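You operate a simulated robot arm through the tools that you are given. There is no shell and no other tool.

You run a simulated robot arm. Do the job below in one go: nothing can be reset, and whatever is moved stays where it is left.

JOB
Sweep the grit off the soak plate, under the test block too.
Fine: stand the block on the go mat meanwhile, then back on the plate; black brush, grit into the sweep tray, brush back. Set down upright: black brush. What is to be rubbed or washed off counts as gone when no trace of it is left.
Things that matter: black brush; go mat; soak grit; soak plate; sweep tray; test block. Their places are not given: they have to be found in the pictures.

The check looks at the end state, three seconds after you hand in, the way a careful person would. Anything else that was tipped, shoved, dropped, spilled or broken makes it a failure.

ROBOT AND FRAMES
A 6-joint arm with a two-finger parallel gripper, fixed in place. Base frame: the origin is at the foot of the arm, x ahead of it, y to its left, z up; the work surface is at about z = 0.86. Readings come in m, rad, newtons and seconds.
With the tool pointing down near the work surface it reaches from about 0.28 to 0.68 m from the base axis. Its first joint turns from -2.897 to 2.897 rad. Payload 1.57 kg.
The tool frame sits at the grasp point between the pads (the TCP): z along the fingers, y along the line on which they close. The tips reach 0.03 m beyond it. The gripper opens to 0.11 m. The fingers are 0.024 m wide and 0.012 m thick; the gripper's body (0.048 by 0.112 m) begins 0.078 m behind the TCP.
Orientation is that of the tool frame in the base frame, as a unit quaternion [x, y, z, w]. With the fingers straight down and closing along the base's y, the tool's x points along the base's -x, its y along +y and its z along -z.

CONTROLS
- The arm moves only by the tool move_arm. Its argument "moves" is one flat list of numbers, 7 for each row, row after row: the shift along the base's x, y, z in m, then the turn, a rotation vector about the base's x, y, z in rad, then the closure in counts, from 0 (fully open) to 255 (shut). In form: [dx, dy, dz, wx, wy, wz, hand, dx, dy, dz, wx, wy, wz, hand, ...]. A call has 1 to 20 rows; each row shifts and turns the commanded pose from where the row before left it. Each row takes 0.2 s and may step no farther than 0.05 m and 0.15 rad from the row before; otherwise, or with a gripper value out of range, the whole call is refused. A pose out of reach is approached as far as the arm can. The call stops where the force on the tool passes 40 N (or 10 N more than at its start, if that is more) or the arm is blocked; 0.2 s more then pass. The fingers move at their own pace (about 0.108 m/s each) and stop on an object; they squeeze with about 39 N. The grip force told is the motor's: it shows also when the fingers shut on nothing. Time passes only in rows, and 0.2 s behind the last, so rows that do not move let the fingers close. The reply holds the time, the measured pose of the TCP, the force on the tool along the base axes, the opening and the grip force, in the units named above and with some noise, with the torque about the TCP (base axes, N m) and any sound that the robot's microphone picked up.
- Cameras (640 x 400 px; columns grow to the right, rows downward): "scene" is fixed at [0.0507, -0.5006, 1.477]; the picture's right is [0.81, -0.59, 0.00], its down [-0.29, -0.40, -0.87] and it looks along [0.51, 0.70, -0.50] (base axes); focal length 361 px, centre (320, 200). "wrist" rides on the gripper at [0.07, 0.016, -0.141] in the tool frame; the picture's right is [-0.23, 0.97, 0.00], its down [-0.86, -0.20, -0.48] and it looks along [-0.47, -0.11, 0.88] (tool axes); focal length 222 px, centre (320, 200).
- capture(camera): a new picture of that camera. It takes no simulated time.
- raise_lower(by): slides the trunk up (or, below 0, down) by that many m; the arm rides with it, the base frame stays. It gives what a move gives, with no picture.
- pixel_to_xyz(camera, pixels): for up to 12 pixels [column, row] of the newest picture of that camera ("zoom" is the newest enlarged one), the place [x, y, z] in the base frame of the surface seen there, good to about 0.002 m. It takes no simulated time.
- zoom(camera, box): a new picture of the part [left, top, right, bottom] of that camera's present view, enlarged. It takes no simulated time.
- finish_job(): hands the job in; it is judged then, once.

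Unless the task says otherwise, let go and move clear before handing in.

The tools are called after "Emit:" by a JSON object that holds its "fn" and its "kwargs". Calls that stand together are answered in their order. move_arm: Moves the arm, as the interface text tells. Its arguments: {"type":"object","properties":{"moves":{"type":"array"}},"required":["moves"]} The other tools are called the same way: raise_lower (by) slides the trunk up or down; capture (camera) takes a picture; pixel_to_xyz (camera, pixels) gives the place of the surface under pixels of a picture; zoom (camera, box) takes an enlarged picture of a part of a camera's view; finish_job () hands the job in.

At the start:

```text
t: 0.0
tcp_pos: [0.4576, 0.2234, 1.1572]
tool_rot: [0.0, 1.0, 0.0, 0.0]
force: [0.0, 0.3, 0.2]
wrist_torque: [-0.03, -0.01, 0.0]
grip_width: 0.1099
gripper_force: 0.1
trunk travel left (down, up): [-0.225, 0.365]
```

scene: 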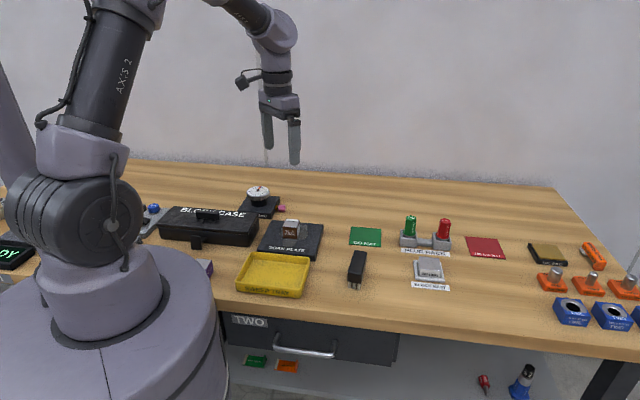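
wrist: 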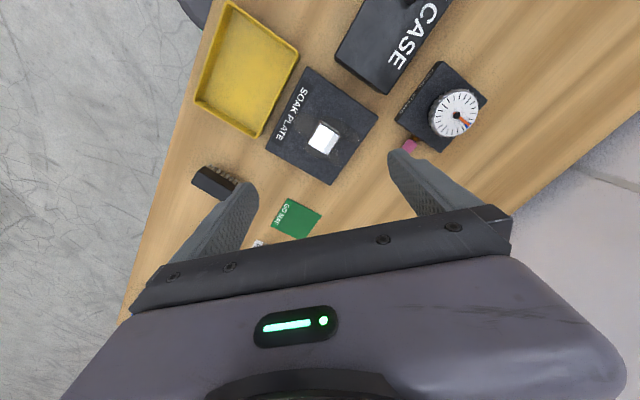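

The scene shows the soak plate with a block near (290,232), the green mat at (366,236), the yellow tray at (273,275) and a black brush at (357,268). I'll zoom in on these to see detail.

Emit:
{"fn": "zoom", "kwargs": {"camera": "scene", "box": [220, 170, 400, 310]}}

Emit:
{"fn": "zoom", "kwargs": {"camera": "wrist", "box": [180, 0, 400, 250]}}

Emit:
{"fn": "zoom", "kwargs": {"camera": "scene", "box": [380, 190, 520, 310]}}

```text
2.86 times, centred on (310, 240) of scene
```

zoom: 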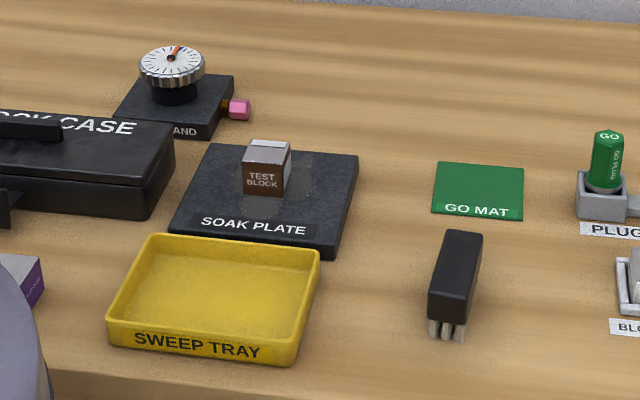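

```text
1.60 times, centred on (290, 125) of wrist
```

zoom: 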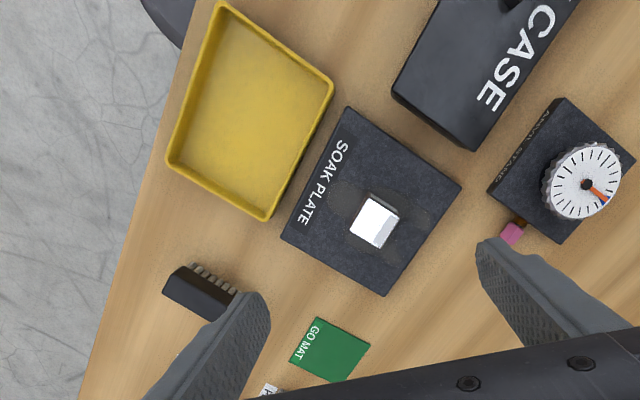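

```text
3.33 times, centred on (450, 250) of scene
```

zoom: 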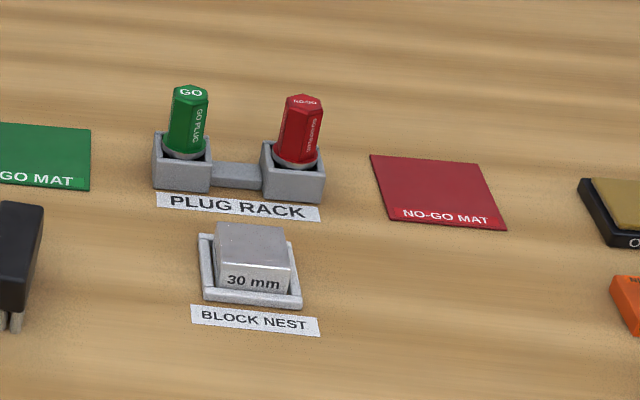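

The zooms show the test block on the plate with a faint grit patch around it, and the brush standing on its bristles. I'll measure positions from the scene view.

Emit:
{"fn": "zoom", "kwargs": {"camera": "scene", "box": [255, 205, 335, 265]}}

Emit:
{"fn": "pixel_to_xyz", "kwargs": {"camera": "scene", "pixels": [[280, 221], [321, 226], [311, 261], [260, 248], [263, 253], [309, 258], [296, 297], [236, 287], [273, 275], [366, 236], [351, 227], [381, 245]]}}

```text
6.67 times, centred on (295, 235) of scene
```

zoom: 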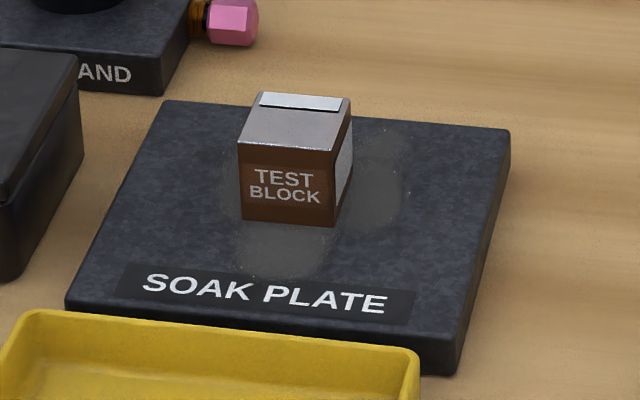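

```text
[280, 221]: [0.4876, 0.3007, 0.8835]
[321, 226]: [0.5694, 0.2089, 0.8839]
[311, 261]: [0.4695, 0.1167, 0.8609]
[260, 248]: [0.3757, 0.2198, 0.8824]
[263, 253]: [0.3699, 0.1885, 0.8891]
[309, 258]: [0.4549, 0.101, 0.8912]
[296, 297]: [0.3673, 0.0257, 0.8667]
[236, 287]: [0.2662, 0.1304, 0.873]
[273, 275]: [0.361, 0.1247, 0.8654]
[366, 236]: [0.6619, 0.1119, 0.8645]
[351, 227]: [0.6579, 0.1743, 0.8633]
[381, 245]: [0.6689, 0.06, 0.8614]
```

The enlarged view shows grit as a pale dusting around the block at about (230–415, 140–280). I'll measure the plate corners, block and grit extents in this zoom.

Emit:
{"fn": "pixel_to_xyz", "kwargs": {"camera": "zoom", "pixels": [[167, 103], [507, 131], [456, 358], [70, 300], [242, 145], [335, 152], [350, 100], [260, 94], [243, 218], [334, 224], [410, 165], [285, 275]]}}

Emit:
{"fn": "pixel_to_xyz", "kwargs": {"camera": "zoom", "pixels": [[235, 160], [225, 190], [240, 270], [325, 270], [390, 220], [405, 190], [400, 145], [360, 135], [348, 205], [20, 320], [410, 352], [290, 320]]}}

```text
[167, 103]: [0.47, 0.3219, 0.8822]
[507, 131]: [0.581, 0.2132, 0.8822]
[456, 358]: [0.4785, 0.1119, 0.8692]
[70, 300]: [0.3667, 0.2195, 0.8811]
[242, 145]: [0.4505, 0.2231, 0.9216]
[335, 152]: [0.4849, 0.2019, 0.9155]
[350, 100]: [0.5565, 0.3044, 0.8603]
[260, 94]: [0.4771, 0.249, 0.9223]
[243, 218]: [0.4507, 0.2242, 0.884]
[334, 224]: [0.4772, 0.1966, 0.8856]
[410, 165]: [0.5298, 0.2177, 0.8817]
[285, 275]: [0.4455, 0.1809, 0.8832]
```

```text
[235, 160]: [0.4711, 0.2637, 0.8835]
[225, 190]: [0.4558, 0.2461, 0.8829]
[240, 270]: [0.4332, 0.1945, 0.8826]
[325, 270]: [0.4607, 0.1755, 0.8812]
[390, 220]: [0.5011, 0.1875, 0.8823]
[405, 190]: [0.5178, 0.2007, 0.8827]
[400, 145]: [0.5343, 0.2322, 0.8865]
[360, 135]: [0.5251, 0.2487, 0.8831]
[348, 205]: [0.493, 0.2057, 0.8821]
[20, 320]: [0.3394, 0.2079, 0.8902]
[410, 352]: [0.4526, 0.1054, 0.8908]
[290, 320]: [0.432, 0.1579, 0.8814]
```

The plate top is at z≈0.882, the block is about 0.038 m wide and set at 45°, and the tray rim is at z≈0.891 just in front of the plate. I'll move the wrist camera closer for a better look, still well above everything.

Emit:
{"fn": "move_arm", "kwargs": {"moves": [-0.03, 0, -0.02, 0, 0, 0, 0, -0.03, 0, -0.02, 0, 0, 0, 0, -0.03, 0, -0.02, 0, 0, 0, 0, -0.03, 0, -0.02, 0, 0, 0, 0, -0.01, 0, -0.01, 0, 0, 0, 0]}}

Emit:
{"fn": "capture", "kwargs": {"camera": "wrist"}}

Emit:
{"fn": "capture", "kwargs": {"camera": "scene"}}

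```text
t: 1.2
tcp_pos: [0.3297, 0.2227, 1.0667]
tool_rot: [0.001, 1.0, 0.0, 0.0]
force: [0.2, 0.0, 0.1]
wrist_torque: [0.0, -0.01, 0.03]
grip_width: 0.1102
gripper_force: 0.0
trunk travel left (down, up): [-0.225, 0.365]
```

```text
taken
```

wrist: 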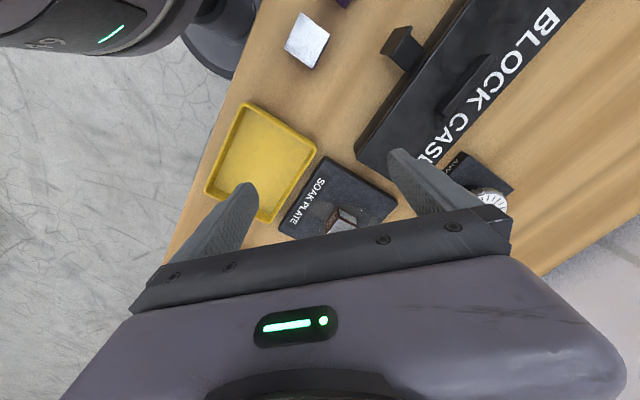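

```text
taken
```

scene: 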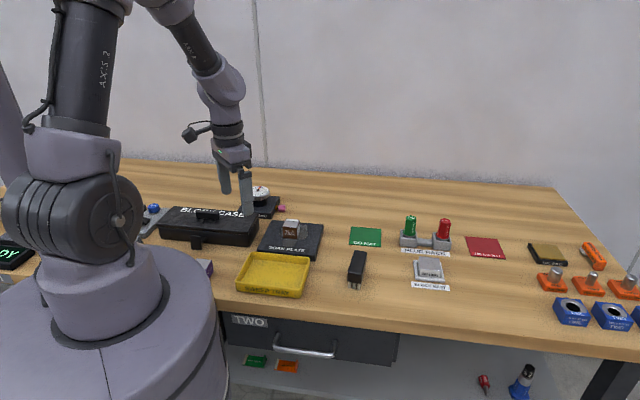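

The gripper body hides everything below row ~210 here, so objects should sit directly beneath the camera. I'll move to about (0.54, 0.22, 1.02) so the plate falls in the upper half of the view.

Emit:
{"fn": "move_arm", "kwargs": {"moves": [0.04, 0, -0.005, 0, 0, 0, 0, 0.04, 0, -0.01, 0, 0, 0, 0, 0.04, 0, -0.01, 0, 0, 0, 0, 0.04, 0, -0.01, 0, 0, 0, 0, 0.04, 0, -0.005, 0, 0, 0, 0, 0.01, 0, 0, 0, 0, 0, 0]}}

Emit:
{"fn": "capture", "kwargs": {"camera": "wrist"}}

Emit:
{"fn": "zoom", "kwargs": {"camera": "wrist", "box": [200, 0, 440, 200]}}

```text
t: 2.6
tcp_pos: [0.5375, 0.2236, 1.0263]
tool_rot: [0.0, 1.0, 0.0, 0.0]
force: [-0.3, 0.1, -0.5]
wrist_torque: [-0.01, 0.0, -0.02]
grip_width: 0.1101
gripper_force: 0.1
trunk travel left (down, up): [-0.225, 0.365]
```

```text
taken
```

wrist: 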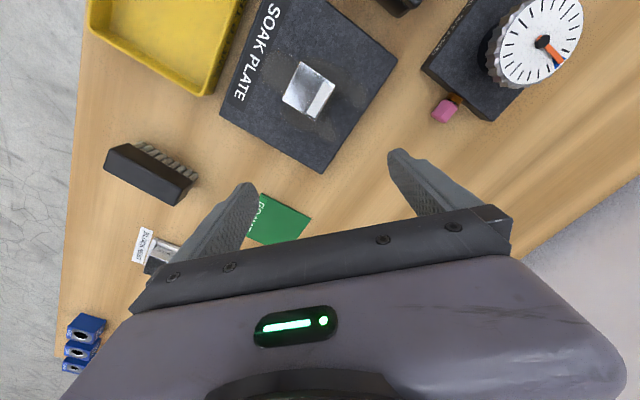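

```text
2.00 times, centred on (320, 100) of wrist
```

zoom: 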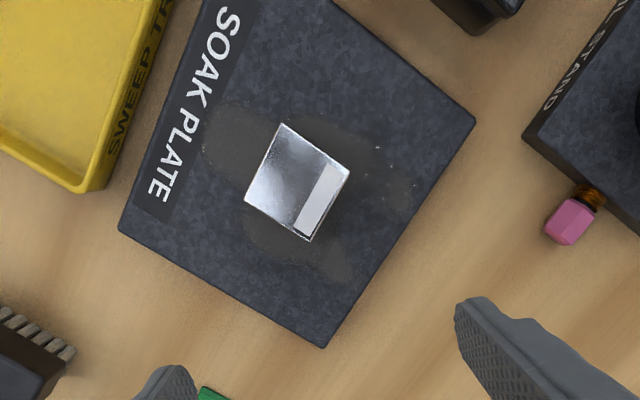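

The block's top face is at zoom pixels (283,123), (350,172), (311,241), (245,198), with the grit halo spreading to about (200–420, 100–285). I'll measure these, the brush, the mat and the tray.

Emit:
{"fn": "pixel_to_xyz", "kwargs": {"camera": "zoom", "pixels": [[284, 127], [347, 173], [310, 237], [248, 197], [297, 182], [474, 124], [326, 344], [123, 226], [104, 180], [90, 190], [172, 5], [230, 20]]}}

Emit:
{"fn": "pixel_to_xyz", "kwargs": {"camera": "zoom", "pixels": [[205, 150], [225, 110], [285, 105], [340, 135], [375, 148], [420, 180], [415, 205], [370, 200], [350, 255], [345, 282], [290, 262], [250, 240]]}}

Emit:
{"fn": "pixel_to_xyz", "kwargs": {"camera": "wrist", "pixels": [[112, 146], [196, 178], [181, 203], [106, 163], [150, 180], [133, 145], [196, 172], [262, 196], [310, 218], [295, 242], [250, 243], [275, 220]]}}

Emit:
{"fn": "zoom", "kwargs": {"camera": "wrist", "box": [60, 90, 260, 230]}}

```text
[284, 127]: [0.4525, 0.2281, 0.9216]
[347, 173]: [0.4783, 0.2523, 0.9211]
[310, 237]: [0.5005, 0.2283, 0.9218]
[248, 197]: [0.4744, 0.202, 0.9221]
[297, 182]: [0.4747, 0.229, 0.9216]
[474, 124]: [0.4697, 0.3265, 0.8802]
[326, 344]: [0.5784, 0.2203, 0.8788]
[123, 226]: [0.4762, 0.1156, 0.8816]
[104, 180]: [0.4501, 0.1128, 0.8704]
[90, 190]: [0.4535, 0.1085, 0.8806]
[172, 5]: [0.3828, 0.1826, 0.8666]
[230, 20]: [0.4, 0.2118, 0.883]
```

```text
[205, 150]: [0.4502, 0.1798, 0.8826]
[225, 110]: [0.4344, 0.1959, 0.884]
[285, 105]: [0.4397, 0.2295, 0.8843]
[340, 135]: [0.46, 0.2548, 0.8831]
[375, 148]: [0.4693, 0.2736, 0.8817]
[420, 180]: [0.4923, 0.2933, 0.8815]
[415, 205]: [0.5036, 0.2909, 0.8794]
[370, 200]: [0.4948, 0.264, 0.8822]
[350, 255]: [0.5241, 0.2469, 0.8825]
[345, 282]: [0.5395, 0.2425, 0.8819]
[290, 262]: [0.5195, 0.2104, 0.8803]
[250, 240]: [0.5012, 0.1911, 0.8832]
```

```text
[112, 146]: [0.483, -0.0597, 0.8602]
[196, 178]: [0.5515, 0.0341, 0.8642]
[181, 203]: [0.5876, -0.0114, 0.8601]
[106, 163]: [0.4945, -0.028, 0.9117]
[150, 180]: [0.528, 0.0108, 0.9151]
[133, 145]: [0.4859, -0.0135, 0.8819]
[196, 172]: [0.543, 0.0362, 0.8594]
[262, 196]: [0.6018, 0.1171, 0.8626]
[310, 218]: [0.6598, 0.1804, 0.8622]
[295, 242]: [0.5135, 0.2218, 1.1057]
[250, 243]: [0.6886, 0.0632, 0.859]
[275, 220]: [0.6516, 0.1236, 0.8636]
```

```text
2.86 times, centred on (160, 160) of wrist
```

zoom: 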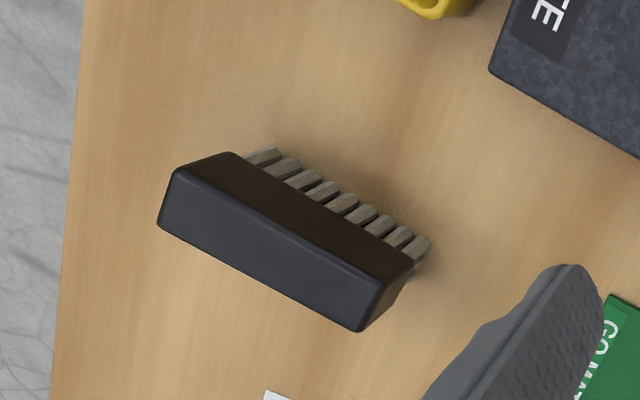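

The brush is a black wooden back (top z≈0.915) standing on rows of bristles. I'll measure its corners in this zoom.

Emit:
{"fn": "pixel_to_xyz", "kwargs": {"camera": "zoom", "pixels": [[185, 178], [375, 284], [355, 325], [165, 222], [270, 252], [235, 156], [408, 262], [425, 245], [268, 155], [340, 190], [400, 290], [345, 205]]}}

Emit:
{"fn": "zoom", "kwargs": {"camera": "scene", "box": [325, 240, 395, 300]}}

```text
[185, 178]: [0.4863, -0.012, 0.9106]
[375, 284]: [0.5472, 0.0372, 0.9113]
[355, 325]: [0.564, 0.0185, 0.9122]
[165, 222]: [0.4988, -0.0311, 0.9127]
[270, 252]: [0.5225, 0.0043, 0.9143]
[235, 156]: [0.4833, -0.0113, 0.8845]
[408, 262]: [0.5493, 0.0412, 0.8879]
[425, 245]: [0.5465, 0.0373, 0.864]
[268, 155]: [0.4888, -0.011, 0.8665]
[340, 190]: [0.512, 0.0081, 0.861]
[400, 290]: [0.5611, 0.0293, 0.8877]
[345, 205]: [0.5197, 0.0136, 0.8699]
```

```text
6.67 times, centred on (360, 270) of scene
```

zoom: 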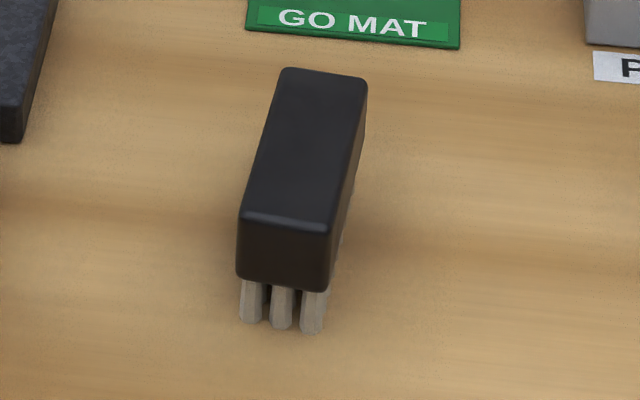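

The brush top is about 0.085 × 0.028 m, centred near (0.524, 0.003), long axis ≈38° from x. Now I'll measure the go mat corners and tray edges.

Emit:
{"fn": "zoom", "kwargs": {"camera": "scene", "box": [330, 210, 410, 260]}}

Emit:
{"fn": "pixel_to_xyz", "kwargs": {"camera": "scene", "pixels": [[353, 228], [380, 230], [380, 246], [350, 243], [366, 237]]}}

```text
8.00 times, centred on (370, 235) of scene
```

zoom: 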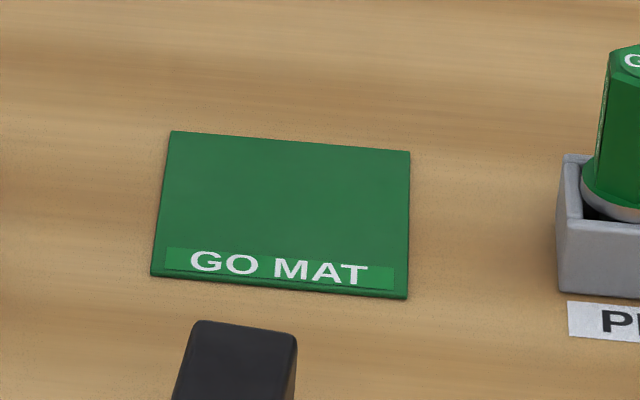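

```text
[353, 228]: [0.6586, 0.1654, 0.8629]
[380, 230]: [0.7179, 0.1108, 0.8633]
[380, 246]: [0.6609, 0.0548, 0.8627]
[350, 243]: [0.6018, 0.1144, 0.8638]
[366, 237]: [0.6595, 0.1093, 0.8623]
```

Emit:
{"fn": "pixel_to_xyz", "kwargs": {"camera": "zoom", "pixels": [[172, 133], [408, 153], [405, 295], [153, 272], [280, 210], [250, 220], [240, 240]]}}

Emit:
{"fn": "capture", "kwargs": {"camera": "scene"}}

```text
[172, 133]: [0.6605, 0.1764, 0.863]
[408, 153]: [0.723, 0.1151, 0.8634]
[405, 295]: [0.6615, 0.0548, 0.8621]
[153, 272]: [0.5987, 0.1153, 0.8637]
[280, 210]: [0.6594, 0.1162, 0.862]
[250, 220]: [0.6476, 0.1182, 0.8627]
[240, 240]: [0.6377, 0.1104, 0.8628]
```

```text
taken
```

scene: 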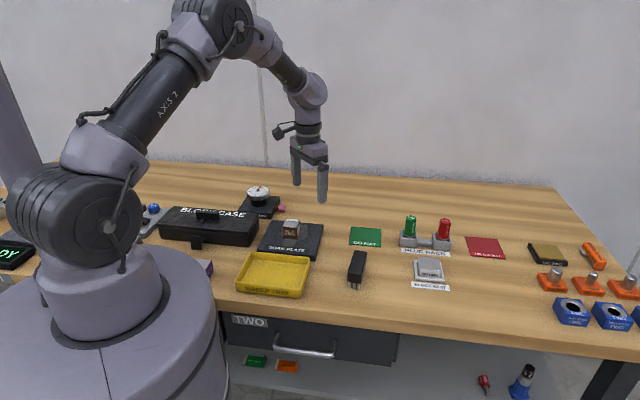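

The go mat is a 0.087 m square centred on (0.661, 0.115), and grit spans most of the plate's depth. I'll turn the tool 45° and move over the block with the hand open, then check alignment.

Emit:
{"fn": "move_arm", "kwargs": {"moves": [-0.0102, 0.0004, -0.005, 0, 0, 0.1309, 0, -0.0102, 0.0004, -0.005, 0, 0, 0.1309, 0, -0.0102, 0.0004, -0.005, 0, 0, 0.1309, 0, -0.0102, 0.0004, -0.005, 0, 0, 0.1309, 0, -0.0102, 0.0004, -0.005, 0, 0, 0.1309, 0, -0.0098, 0.0004, -0.005, 0, 0, 0.1309, 0, 0, 0, 0, 0, 0, 0, 0]}}

Emit:
{"fn": "capture", "kwargs": {"camera": "wrist"}}

Emit:
{"fn": "zoom", "kwargs": {"camera": "scene", "box": [230, 150, 370, 270]}}

```text
t: 4.2
tcp_pos: [0.477, 0.2253, 0.9956]
tool_rot: [-0.384, 0.923, 0.0, 0.0]
force: [-0.1, 0.1, 0.4]
wrist_torque: [-0.03, 0.02, -0.01]
grip_width: 0.11
gripper_force: 0.1
trunk travel left (down, up): [-0.225, 0.365]
```

```text
taken
```

wrist: 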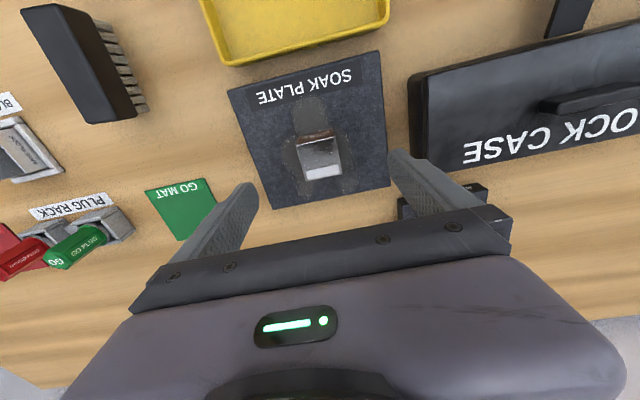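

```text
3.33 times, centred on (300, 210) of scene
```

zoom: 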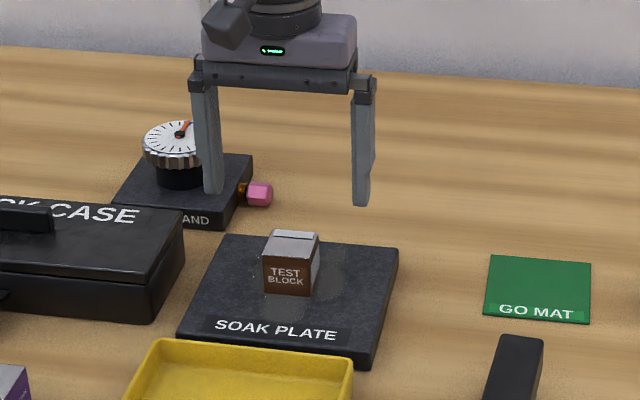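

The gripper is aligned above the block; the block's top face is visible around (320,158) in the wrist picture. I'll measure the block again from this view before descending.

Emit:
{"fn": "zoom", "kwargs": {"camera": "wrist", "box": [220, 40, 400, 220]}}

```text
2.22 times, centred on (310, 130) of wrist
```

zoom: 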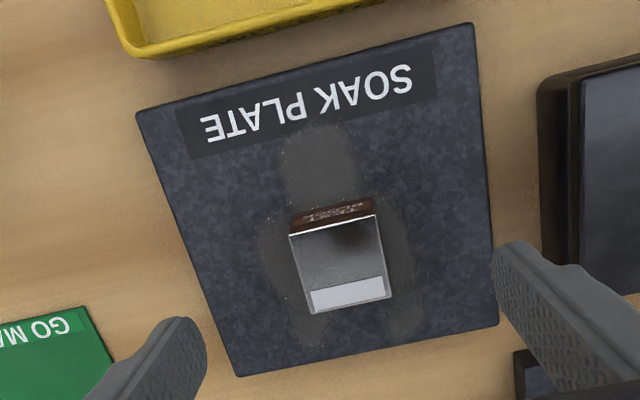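

Emit:
{"fn": "pixel_to_xyz", "kwargs": {"camera": "zoom", "pixels": [[293, 236], [374, 219], [387, 293], [313, 310], [340, 265], [290, 140], [350, 135], [265, 260], [420, 270], [410, 325], [315, 340], [350, 180]]}}

Emit:
{"fn": "pixel_to_xyz", "kwargs": {"camera": "zoom", "pixels": [[137, 114], [473, 26], [497, 322], [238, 374], [150, 52], [385, 0], [130, 45], [250, 40]]}}

```text
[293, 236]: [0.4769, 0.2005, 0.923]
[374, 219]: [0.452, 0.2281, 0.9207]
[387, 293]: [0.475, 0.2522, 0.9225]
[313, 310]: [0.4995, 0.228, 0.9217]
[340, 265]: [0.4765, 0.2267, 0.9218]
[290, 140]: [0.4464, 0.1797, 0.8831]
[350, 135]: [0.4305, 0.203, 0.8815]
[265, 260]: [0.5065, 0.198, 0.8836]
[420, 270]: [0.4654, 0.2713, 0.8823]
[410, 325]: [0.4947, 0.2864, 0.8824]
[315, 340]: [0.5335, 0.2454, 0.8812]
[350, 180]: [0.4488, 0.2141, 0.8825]
```

```text
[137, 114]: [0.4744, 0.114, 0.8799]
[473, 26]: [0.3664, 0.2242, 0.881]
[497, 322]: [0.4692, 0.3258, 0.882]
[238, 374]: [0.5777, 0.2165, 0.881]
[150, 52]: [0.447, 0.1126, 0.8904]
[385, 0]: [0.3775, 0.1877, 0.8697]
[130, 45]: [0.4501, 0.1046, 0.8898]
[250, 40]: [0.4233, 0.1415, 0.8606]
```

The block centre is (0.476, 0.227), about 2 mm from the tool axis. I'll narrow the fingers, descend to z≈0.916 (tips 4 mm above the plate), and stop to check.

Emit:
{"fn": "move_arm", "kwargs": {"moves": [-0.0008, 0.0014, 0, 0, 0, 0, 90, 0, 0, -0.02, 0, 0, 0, 90, 0, 0, -0.02, 0, 0, 0, 90, 0, 0, -0.02, 0, 0, 0, 90, 0, 0, -0.01, 0, 0, 0, 90, 0, 0, -0.01, 0, 0, 0, 90]}}

Emit:
{"fn": "zoom", "kwargs": {"camera": "scene", "box": [250, 190, 340, 260]}}

```text
t: 5.6
tcp_pos: [0.4762, 0.226, 0.915]
tool_rot: [-0.382, 0.924, 0.0, 0.0]
force: [0.8, 0.4, 0.8]
wrist_torque: [-0.03, 0.0, 0.01]
grip_width: 0.0709
gripper_force: 0.0
trunk travel left (down, up): [-0.225, 0.365]
```

```text
5.71 times, centred on (295, 225) of scene
```

zoom: 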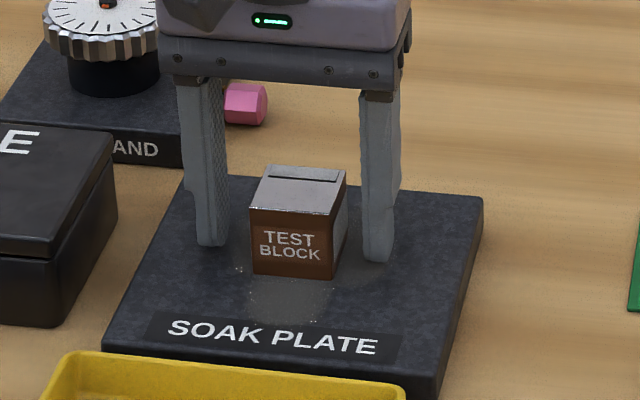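

The fingers straddle the block evenly with the tips just above the plate. Now I'll close and let the grip build.

Emit:
{"fn": "move_arm", "kwargs": {"moves": [0, 0, 0, 0, 0, 0, 150, 0, 0, 0, 0, 0, 0, 255, 0, 0, 0, 0, 0, 0, 255, 0, 0, 0, 0, 0, 0, 255]}}

```text
t: 6.6
tcp_pos: [0.476, 0.2268, 0.9157]
tool_rot: [-0.383, 0.924, 0.0, 0.001]
force: [0.2, 0.8, -0.7]
wrist_torque: [-0.01, -0.06, 0.02]
grip_width: 0.0397
gripper_force: 39.1
trunk travel left (down, up): [-0.225, 0.365]
```

The grip holds at 0.0397 m with 39 N, so the block is 40 mm wide. I'll lift it straight up.

Emit:
{"fn": "move_arm", "kwargs": {"moves": [0, 0, 0.01, 0, 0, 0, 255, 0, 0, 0.015, 0, 0, 0, 255, 0, 0, 0.02, 0, 0, 0, 255, 0, 0, 0.025, 0, 0, 0, 255, 0, 0, 0.01, 0, 0, 0, 255]}}

Emit:
{"fn": "zoom", "kwargs": {"camera": "scene", "box": [250, 170, 340, 260]}}

```text
t: 7.8
tcp_pos: [0.4754, 0.2264, 0.9967]
tool_rot: [-0.383, 0.924, 0.0, 0.0]
force: [-0.8, 0.6, -5.5]
wrist_torque: [-0.01, -0.01, -0.03]
grip_width: 0.0397
gripper_force: 38.8
trunk travel left (down, up): [-0.225, 0.365]
```

```text
4.44 times, centred on (295, 215) of scene
```

zoom: 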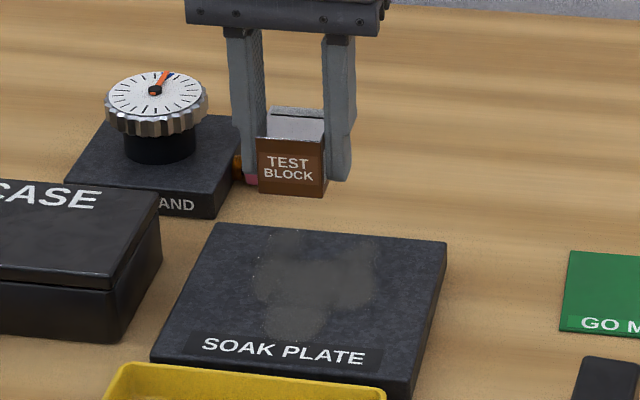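

The block is held firmly (about 0.5 kg) and the full grit patch is now visible at (250–380, 230–305). Before crossing, I'll check heights of the plug rack and things near the mat.

Emit:
{"fn": "pixel_to_xyz", "kwargs": {"camera": "zoom", "pixels": [[255, 260], [275, 232], [345, 230], [375, 245], [365, 275], [345, 305], [265, 305], [250, 285], [253, 275], [310, 270]]}}

Emit:
{"fn": "capture", "kwargs": {"camera": "scene"}}

Emit:
{"fn": "pixel_to_xyz", "kwargs": {"camera": "scene", "pixels": [[410, 217], [401, 233], [401, 245], [404, 237], [422, 240], [443, 221], [416, 285], [357, 255]]}}

```text
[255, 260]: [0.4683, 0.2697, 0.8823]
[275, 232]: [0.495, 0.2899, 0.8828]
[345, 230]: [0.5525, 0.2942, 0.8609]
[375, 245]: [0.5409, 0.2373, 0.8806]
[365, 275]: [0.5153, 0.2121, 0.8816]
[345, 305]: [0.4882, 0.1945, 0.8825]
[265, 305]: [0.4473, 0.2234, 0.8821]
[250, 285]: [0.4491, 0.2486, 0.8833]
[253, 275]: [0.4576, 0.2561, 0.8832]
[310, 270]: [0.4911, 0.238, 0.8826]
```

```text
taken
```

scene: 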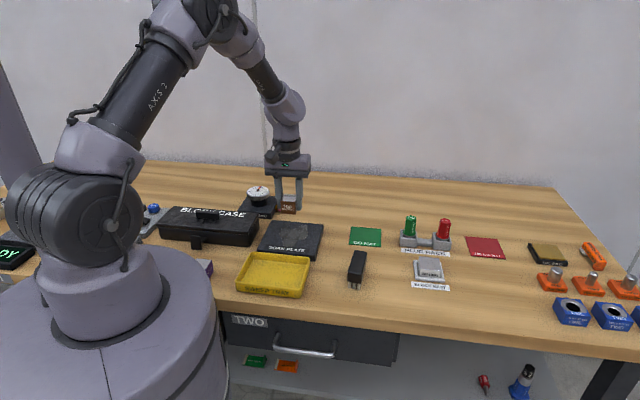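

```text
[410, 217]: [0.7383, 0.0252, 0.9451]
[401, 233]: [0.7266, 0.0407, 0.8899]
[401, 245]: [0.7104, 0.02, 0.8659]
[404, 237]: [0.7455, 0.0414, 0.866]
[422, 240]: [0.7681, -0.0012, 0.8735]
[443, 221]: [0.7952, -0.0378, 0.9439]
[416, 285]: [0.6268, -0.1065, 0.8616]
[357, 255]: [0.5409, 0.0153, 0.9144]
```

The plug tops reach only z≈0.945 and lie beyond the mat, so the path is clear. I'll carry the block to above (0.642, 0.115) on the go mat.

Emit:
{"fn": "move_arm", "kwargs": {"moves": [0.0166, -0.0112, 0, 0, 0, 0, 255, 0.0166, -0.0112, 0, 0, 0, 0, 255, 0.0166, -0.0112, 0, 0, 0, 0, 255, 0.0166, -0.0112, 0, 0, 0, 0, 255, 0.0166, -0.0112, 0, 0, 0, 0, 255, 0.0166, -0.0112, 0, 0, 0, 0, 255, 0.0166, -0.0112, 0, 0, 0, 0, 255, 0.0166, -0.0112, 0, 0, 0, 0, 255, 0.0166, -0.0112, 0, 0, 0, 0, 255, 0.0166, -0.0112, 0, 0, 0, 0, 255, 0, 0, 0, 0, 0, 0, 255]}}

Emit:
{"fn": "zoom", "kwargs": {"camera": "scene", "box": [310, 160, 430, 270]}}

Emit:
{"fn": "capture", "kwargs": {"camera": "wrist"}}

```text
t: 10.2
tcp_pos: [0.6432, 0.115, 0.9967]
tool_rot: [-0.383, 0.924, 0.0, 0.0]
force: [-0.1, -0.6, -4.8]
wrist_torque: [0.03, 0.02, 0.01]
grip_width: 0.0397
gripper_force: 38.8
trunk travel left (down, up): [-0.225, 0.365]
```

```text
3.64 times, centred on (370, 215) of scene
```

zoom: 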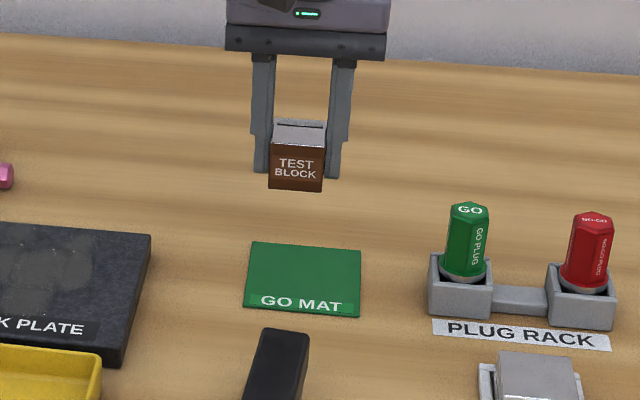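

```text
taken
```

wrist: 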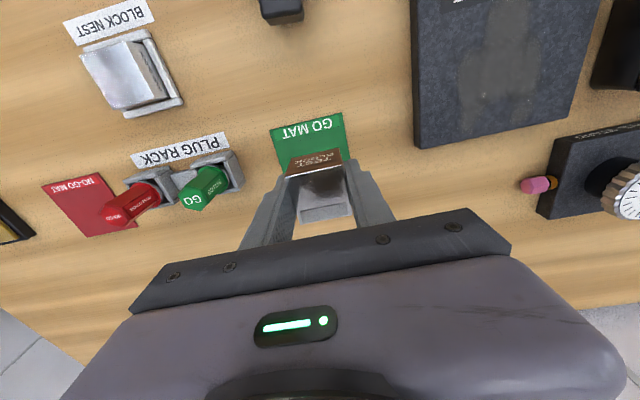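

The block hangs level above the mat. I'll shift 7 mm further over the mat and lower it to just above the surface.

Emit:
{"fn": "move_arm", "kwargs": {"moves": [0.007, 0, -0.015, 0, 0, 0, 255, 0, 0, -0.02, 0, 0, 0, 255, 0, 0, -0.02, 0, 0, 0, 255, 0, 0, -0.02, 0, 0, 0, 255, 0, 0, -0.015, 0, 0, 0, 255, 0, 0, -0.004, 0, 0, 0, 255, 0, 0, 0, 0, 0, 0, 255]}}

Emit:
{"fn": "zoom", "kwargs": {"camera": "scene", "box": [325, 200, 415, 260]}}

```text
t: 11.8
tcp_pos: [0.6498, 0.1152, 0.9022]
tool_rot: [-0.382, 0.924, 0.0, 0.0]
force: [-0.6, 0.3, -4.8]
wrist_torque: [-0.03, -0.02, 0.02]
grip_width: 0.0397
gripper_force: 39.2
trunk travel left (down, up): [-0.225, 0.365]
```

```text
6.67 times, centred on (370, 230) of scene
```

zoom: 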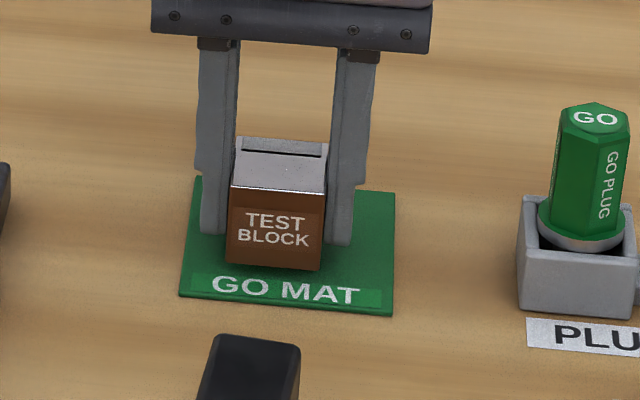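

The block is a few millimetres over the mat and fully inside its outline. I'll lower in 1 mm steps until the force shows contact.

Emit:
{"fn": "move_arm", "kwargs": {"moves": [0, 0, -0.0015, 0, 0, 0, 255, 0, 0, -0.001, 0, 0, 0, 255, 0, 0, -0.001, 0, 0, 0, 255, 0, 0, -0.001, 0, 0, 0, 255]}}

```text
t: 12.8
tcp_pos: [0.6491, 0.1143, 0.8986]
tool_rot: [-0.382, 0.924, 0.0, -0.001]
force: [-0.2, 0.0, -5.0]
wrist_torque: [0.02, 0.01, -0.03]
grip_width: 0.0399
gripper_force: 39.3
trunk travel left (down, up): [-0.225, 0.365]
```

Emit:
{"fn": "move_arm", "kwargs": {"moves": [0, 0, -0.001, 0, 0, 0, 255, 0, 0, -0.0005, 0, 0, 0, 255, 0, 0, -0.0005, 0, 0, 0, 255]}}

```text
t: 13.6
tcp_pos: [0.649, 0.1159, 0.897]
tool_rot: [-0.382, 0.924, 0.0, 0.002]
force: [2.8, 1.9, 1.6]
wrist_torque: [0.01, 0.13, -0.02]
grip_width: 0.0399
gripper_force: 39.7
trunk travel left (down, up): [-0.225, 0.365]
```

The vertical force rose from −5 to +1.6 N, so the block is resting on the mat. I'll open the fingers and rise straight up.

Emit:
{"fn": "move_arm", "kwargs": {"moves": [0, 0, 0, 0, 0, 0, 140, 0, 0, 0, 0, 0, 0, 100, 0, 0, 0, 0, 0, 0, 90, 0, 0, 0.02, 0, 0, 0, 90, 0, 0, 0.03, 0, 0, 0, 90, 0, 0, 0.04, 0, 0, 0, 90, 0, 0, 0.03, 0, 0, 0, 90]}}

Emit:
{"fn": "zoom", "kwargs": {"camera": "scene", "box": [325, 200, 415, 260]}}

Emit:
{"fn": "capture", "kwargs": {"camera": "wrist"}}

```text
t: 15.2
tcp_pos: [0.6489, 0.1147, 1.0157]
tool_rot: [-0.383, 0.924, -0.001, -0.001]
force: [-0.5, 0.6, -0.5]
wrist_torque: [-0.01, -0.03, 0.01]
grip_width: 0.0714
gripper_force: 0.0
trunk travel left (down, up): [-0.225, 0.365]
```

```text
6.67 times, centred on (370, 230) of scene
```

zoom: 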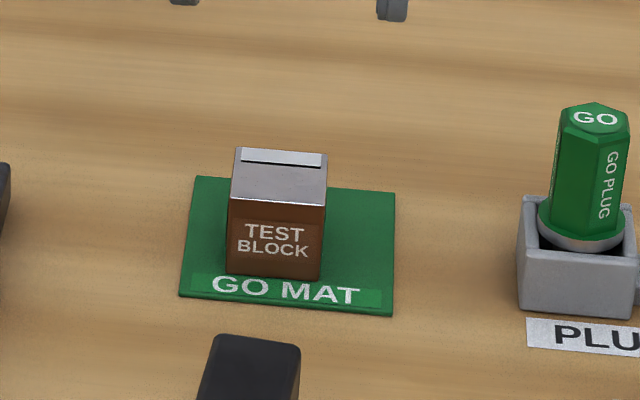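

```text
taken
```

wrist: 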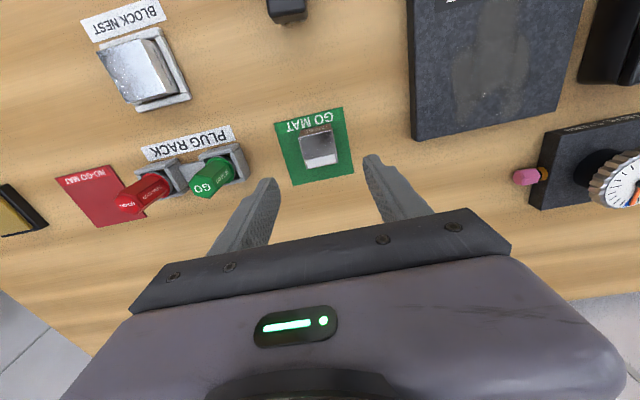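

The block stands squarely on the go mat. Next I'll move above the brush at about (0.524, 0.003) and turn to match its long axis.

Emit:
{"fn": "move_arm", "kwargs": {"moves": [-0.02, -0.018, 0, 0, 0, -0.04, 90, -0.02, -0.018, 0, 0, 0, -0.04, 90, -0.02, -0.018, 0, 0, 0, -0.042, 90, -0.02, -0.018, 0, 0, 0, 0, 90, -0.02, -0.018, 0, 0, 0, 0, 90, -0.025, -0.022, 0, 0, 0, 0, 90, 0, 0, 0, 0, 0, 0, 90]}}

Emit:
{"fn": "capture", "kwargs": {"camera": "wrist"}}

Emit:
{"fn": "zoom", "kwargs": {"camera": "wrist", "box": [220, 60, 420, 220]}}

```text
t: 16.8
tcp_pos: [0.5235, 0.0023, 1.016]
tool_rot: [-0.325, 0.946, 0.0, 0.0]
force: [-0.1, 0.4, -0.4]
wrist_torque: [0.03, 0.0, -0.02]
grip_width: 0.0711
gripper_force: 0.0
trunk travel left (down, up): [-0.225, 0.365]
```

```text
taken
```

wrist: 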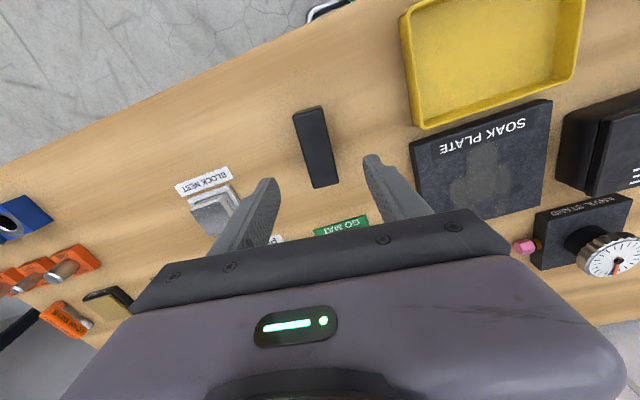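

```text
2.50 times, centred on (320, 140) of wrist
```

zoom: 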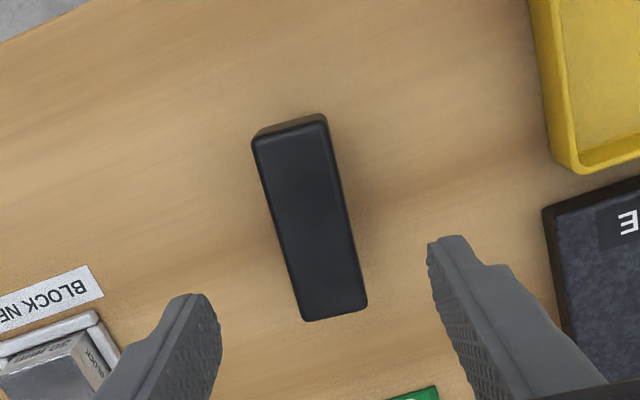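

The brush top now shows clearly at zoom (256,140)–(364,305). I'll measure its corners and mid-edges to fix its centre and angle.

Emit:
{"fn": "pixel_to_xyz", "kwargs": {"camera": "zoom", "pixels": [[260, 147], [324, 128], [361, 298], [308, 313], [309, 220], [275, 190], [330, 170], [296, 275], [352, 265], [292, 136], [334, 308]]}}

```text
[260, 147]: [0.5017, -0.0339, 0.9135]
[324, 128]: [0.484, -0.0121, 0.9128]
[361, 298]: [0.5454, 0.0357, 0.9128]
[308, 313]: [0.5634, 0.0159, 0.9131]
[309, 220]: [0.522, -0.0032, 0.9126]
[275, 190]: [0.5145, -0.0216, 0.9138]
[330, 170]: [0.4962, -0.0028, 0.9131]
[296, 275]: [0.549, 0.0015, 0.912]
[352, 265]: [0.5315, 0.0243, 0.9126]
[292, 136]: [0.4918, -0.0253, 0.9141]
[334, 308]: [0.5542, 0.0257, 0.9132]
```

The brush centre is (0.5236, 0.0015) at ≈38.6°, matching the tool within 1 mm and 1°. I'll trim the turn and descend to z≈0.915 so the tips clamp only the wooden back.

Emit:
{"fn": "move_arm", "kwargs": {"moves": [0.0001, -0.0008, -0.02, 0, 0, 0.012, 90, 0, 0, -0.03, 0, 0, 0, 90, 0, 0, -0.03, 0, 0, 0, 90, 0, 0, -0.015, 0, 0, 0, 90, 0, 0, -0.006, 0, 0, 0, 90, 0, 0, 0, 0, 0, 0, 90]}}

Emit:
{"fn": "zoom", "kwargs": {"camera": "scene", "box": [310, 220, 410, 300]}}

```text
t: 18.2
tcp_pos: [0.5255, 0.0034, 0.9156]
tool_rot: [-0.331, 0.944, 0.0, 0.0]
force: [-0.4, 0.4, -0.2]
wrist_torque: [0.03, -0.03, -0.01]
grip_width: 0.0712
gripper_force: 0.0
trunk travel left (down, up): [-0.225, 0.365]
```

```text
5.00 times, centred on (360, 260) of scene
```

zoom: 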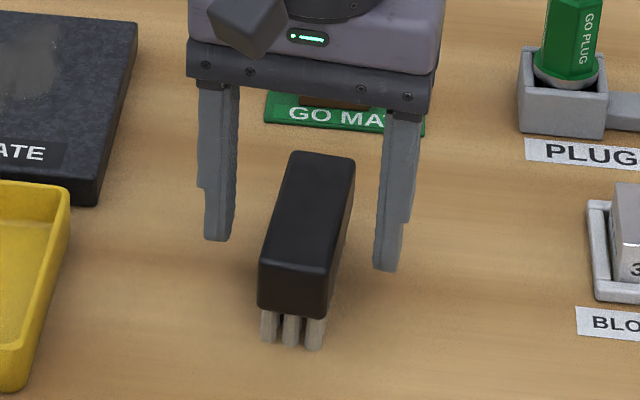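

The fingers straddle the brush's wooden back evenly. I'll close on it.

Emit:
{"fn": "move_arm", "kwargs": {"moves": [0, 0, 0, 0, 0, 0, 130, 0, 0, 0, 0, 0, 0, 180, 0, 0, 0, 0, 0, 0, 255, 0, 0, 0, 0, 0, 0, 255, 0, 0, 0, 0, 0, 0, 255]}}

Emit:
{"fn": "zoom", "kwargs": {"camera": "scene", "box": [310, 220, 410, 300]}}

```text
t: 19.4
tcp_pos: [0.5251, 0.0026, 0.9153]
tool_rot: [-0.331, 0.944, 0.0, 0.0]
force: [1.3, -0.5, 1.5]
wrist_torque: [0.03, -0.05, 0.0]
grip_width: 0.033
gripper_force: 39.2
trunk travel left (down, up): [-0.225, 0.365]
```

```text
5.00 times, centred on (360, 260) of scene
```

zoom: 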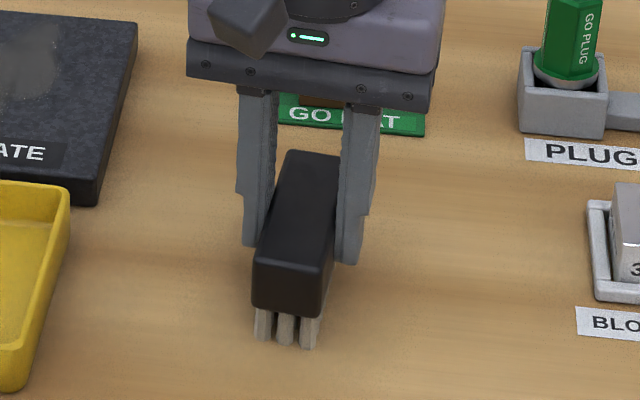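

The brush is held at 0.033 m with full grip. I'll lift it and check that it hangs level; I'll also locate the pink plunger of the dial stand near the plate's back corner.

Emit:
{"fn": "move_arm", "kwargs": {"moves": [0, 0, 0.01, 0, 0, 0, 255, 0, 0, 0.025, 0, 0, 0, 255, 0, 0, 0.03, 0, 0, 0, 255, 0, 0, 0.025, 0, 0, 0, 255, 0, 0, 0, 0, 0, 0, 255]}}

Emit:
{"fn": "capture", "kwargs": {"camera": "scene"}}

Emit:
{"fn": "zoom", "kwargs": {"camera": "scene", "box": [230, 180, 370, 270]}}

Emit:
{"fn": "pixel_to_xyz", "kwargs": {"camera": "scene", "pixels": [[282, 208], [286, 208], [278, 207], [258, 190], [272, 217], [247, 216], [258, 243], [261, 214]]}}

```text
t: 20.6
tcp_pos: [0.5237, 0.0021, 1.0052]
tool_rot: [-0.332, 0.943, -0.001, 0.0]
force: [-1.0, 0.1, -1.2]
wrist_torque: [-0.04, 0.0, 0.03]
grip_width: 0.033
gripper_force: 39.0
trunk travel left (down, up): [-0.225, 0.365]
```

```text
taken
```

scene: 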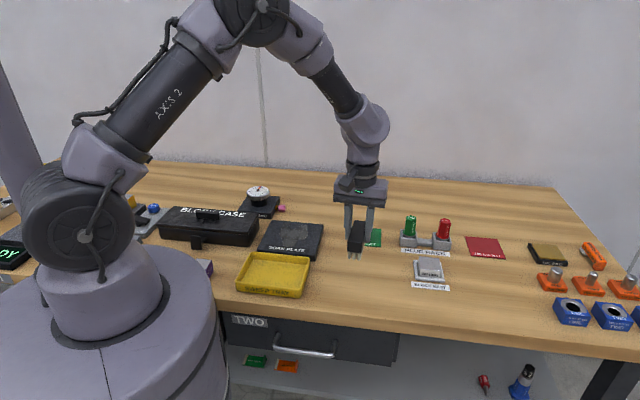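

```text
4.44 times, centred on (300, 225) of scene
```

zoom: 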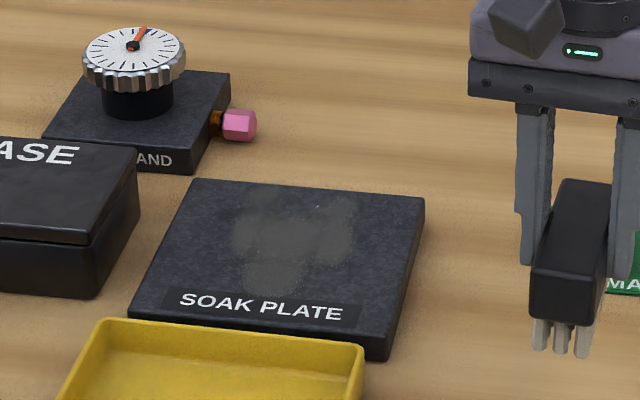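

```text
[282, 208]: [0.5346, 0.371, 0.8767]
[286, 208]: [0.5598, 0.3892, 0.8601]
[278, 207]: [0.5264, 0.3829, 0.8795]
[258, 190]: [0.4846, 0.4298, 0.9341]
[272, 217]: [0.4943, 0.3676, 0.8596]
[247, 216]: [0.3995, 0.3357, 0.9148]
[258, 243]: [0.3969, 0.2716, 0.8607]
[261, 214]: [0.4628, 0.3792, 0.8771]
```

The brush hangs level and the grit patch shows at zoom (230–355, 195–290). I'll carry the brush to above the back edge of the plate, turning it so its long side is parallel to the front edge.

Emit:
{"fn": "move_arm", "kwargs": {"moves": [-0.0006, 0.0263, 0, 0, 0, -0.1459, 255, -0.0006, 0.0263, 0, 0, 0, -0.1459, 255, -0.0006, 0.0263, 0, 0, 0, -0.1459, 255, -0.0006, 0.0263, 0, 0, 0, -0.1459, 255, -0.0006, 0.0263, 0, 0, 0, -0.1459, 255, -0.0006, 0.0263, 0, 0, 0, -0.1459, 255, -0.0006, 0.0263, 0, 0, 0, -0.1459, 255, -0.0006, 0.0263, 0, 0, 0, -0.1459, 255, -0.0006, 0.0263, 0, 0, 0, -0.1459, 255, -0.0006, 0.0263, 0, 0, 0, -0.1459, 255, 0, 0, 0, 0, 0, 0, 255]}}

Emit:
{"fn": "capture", "kwargs": {"camera": "wrist"}}

Emit:
{"fn": "zoom", "kwargs": {"camera": "scene", "box": [230, 160, 370, 270]}}

```text
t: 23.0
tcp_pos: [0.5178, 0.2654, 1.0054]
tool_rot: [0.382, 0.924, 0.0, 0.001]
force: [-0.2, 0.1, -0.5]
wrist_torque: [0.03, 0.02, -0.01]
grip_width: 0.0331
gripper_force: 39.2
trunk travel left (down, up): [-0.225, 0.365]
```

```text
taken
```

wrist: 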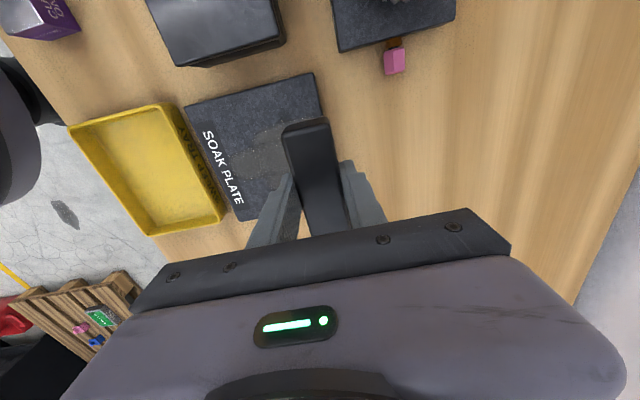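

```text
3.64 times, centred on (300, 215) of scene
```

zoom: 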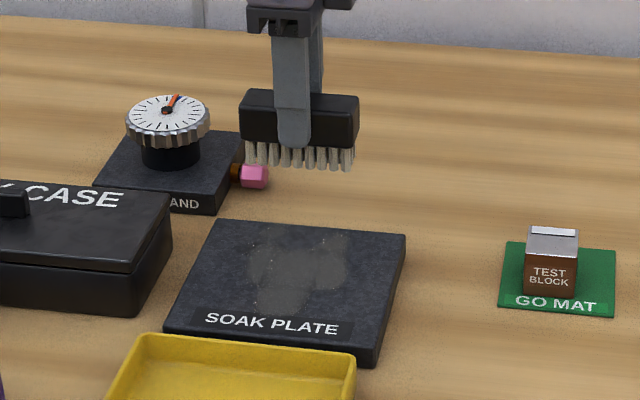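

The brush is parallel to the plate's front edge, above its back edge. I'll lower it to just above the plate and then feel for contact.

Emit:
{"fn": "move_arm", "kwargs": {"moves": [0, 0, -0.02, 0, 0, 0, 255, 0, 0, -0.02, 0, 0, 0, 255, 0, 0, -0.02, 0, 0, 0, 255, 0, 0, -0.004, 0, 0, 0, 255, 0, 0, -0.002, 0, 0, 0, 255, 0, 0, 0, 0, 0, 0, 255]}}

Emit:
{"fn": "zoom", "kwargs": {"camera": "scene", "box": [250, 180, 350, 260]}}

```text
t: 24.4
tcp_pos: [0.5168, 0.2654, 0.9382]
tool_rot: [0.381, 0.924, 0.0, 0.0]
force: [-0.8, -0.1, -0.4]
wrist_torque: [-0.03, 0.03, -0.02]
grip_width: 0.0332
gripper_force: 39.2
trunk travel left (down, up): [-0.225, 0.365]
```

```text
5.00 times, centred on (300, 220) of scene
```

zoom: 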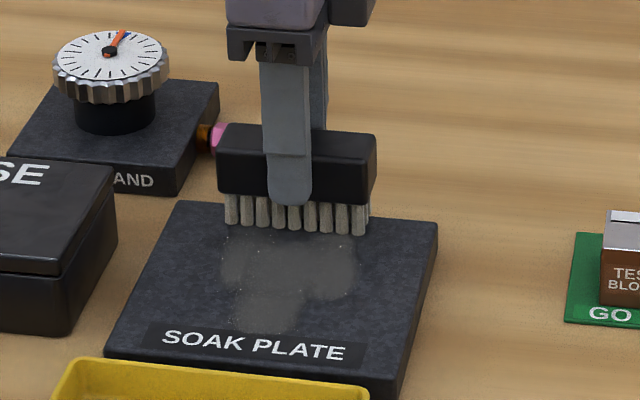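

The bristles hover just above the plate with no force yet. I'll lower in half-millimetre steps.

Emit:
{"fn": "move_arm", "kwargs": {"moves": [0, 0, -0.001, 0, 0, 0, 255, 0, 0, -0.0005, 0, 0, 0, 255, 0, 0, -0.0005, 0, 0, 0, 255, 0, 0, -0.0005, 0, 0, 0, 255]}}

```text
t: 25.4
tcp_pos: [0.5185, 0.2663, 0.9365]
tool_rot: [0.382, 0.924, 0.0, 0.0]
force: [-0.1, -0.6, 2.7]
wrist_torque: [-0.09, 0.0, 0.0]
grip_width: 0.033
gripper_force: 39.1
trunk travel left (down, up): [-0.225, 0.365]
```

Contact reads about 3–4 N. I'll make a short trial stroke of 6 cm toward the tray and watch how the grit behaves.

Emit:
{"fn": "move_arm", "kwargs": {"moves": [-0.00707, -0.00707, -0.0003, 0, 0, 0, 255, -0.00707, -0.00707, 0, 0, 0, 0, 255, -0.00707, -0.00707, 0, 0, 0, 0, 255, -0.00707, -0.00707, 0, 0, 0, 0, 255, -0.00707, -0.00707, 0, 0, 0, 0, 255, -0.00707, -0.00707, 0, 0, 0, 0, 255]}}

Emit:
{"fn": "zoom", "kwargs": {"camera": "scene", "box": [250, 180, 350, 260]}}

Emit:
{"fn": "capture", "kwargs": {"camera": "wrist"}}

```text
t: 26.8
tcp_pos: [0.4747, 0.2225, 0.937]
tool_rot: [0.382, 0.924, -0.001, -0.001]
force: [-0.2, -0.6, 1.2]
wrist_torque: [-0.03, -0.05, -0.02]
grip_width: 0.033
gripper_force: 38.7
trunk travel left (down, up): [-0.225, 0.365]
```

```text
5.00 times, centred on (300, 220) of scene
```

zoom: 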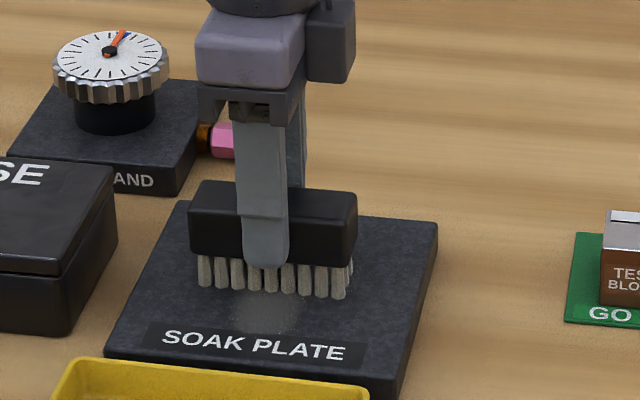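

```text
taken
```

wrist: 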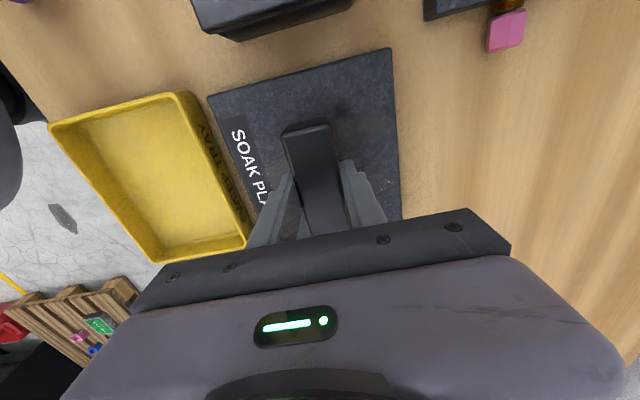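

Behind the brush the plate looks swept. I'll zoom both views to check what remains behind it and what is in front.

Emit:
{"fn": "zoom", "kwargs": {"camera": "wrist", "box": [190, 40, 430, 230]}}

Emit:
{"fn": "zoom", "kwargs": {"camera": "scene", "box": [270, 205, 330, 255]}}

```text
2.11 times, centred on (310, 135) of wrist
```

zoom: 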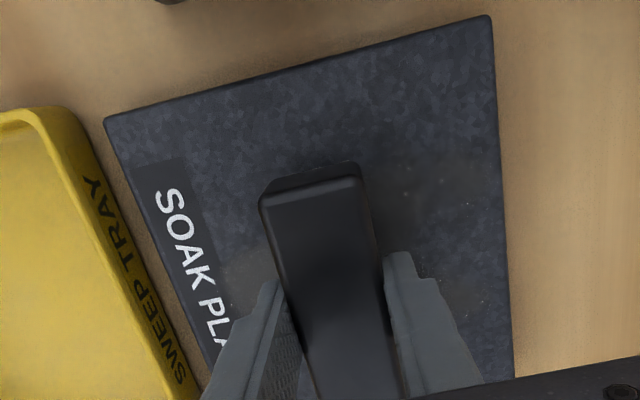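

```text
8.00 times, centred on (300, 230) of scene
```

zoom: 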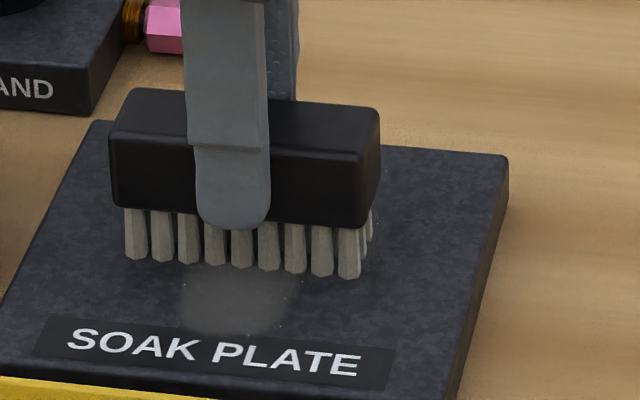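

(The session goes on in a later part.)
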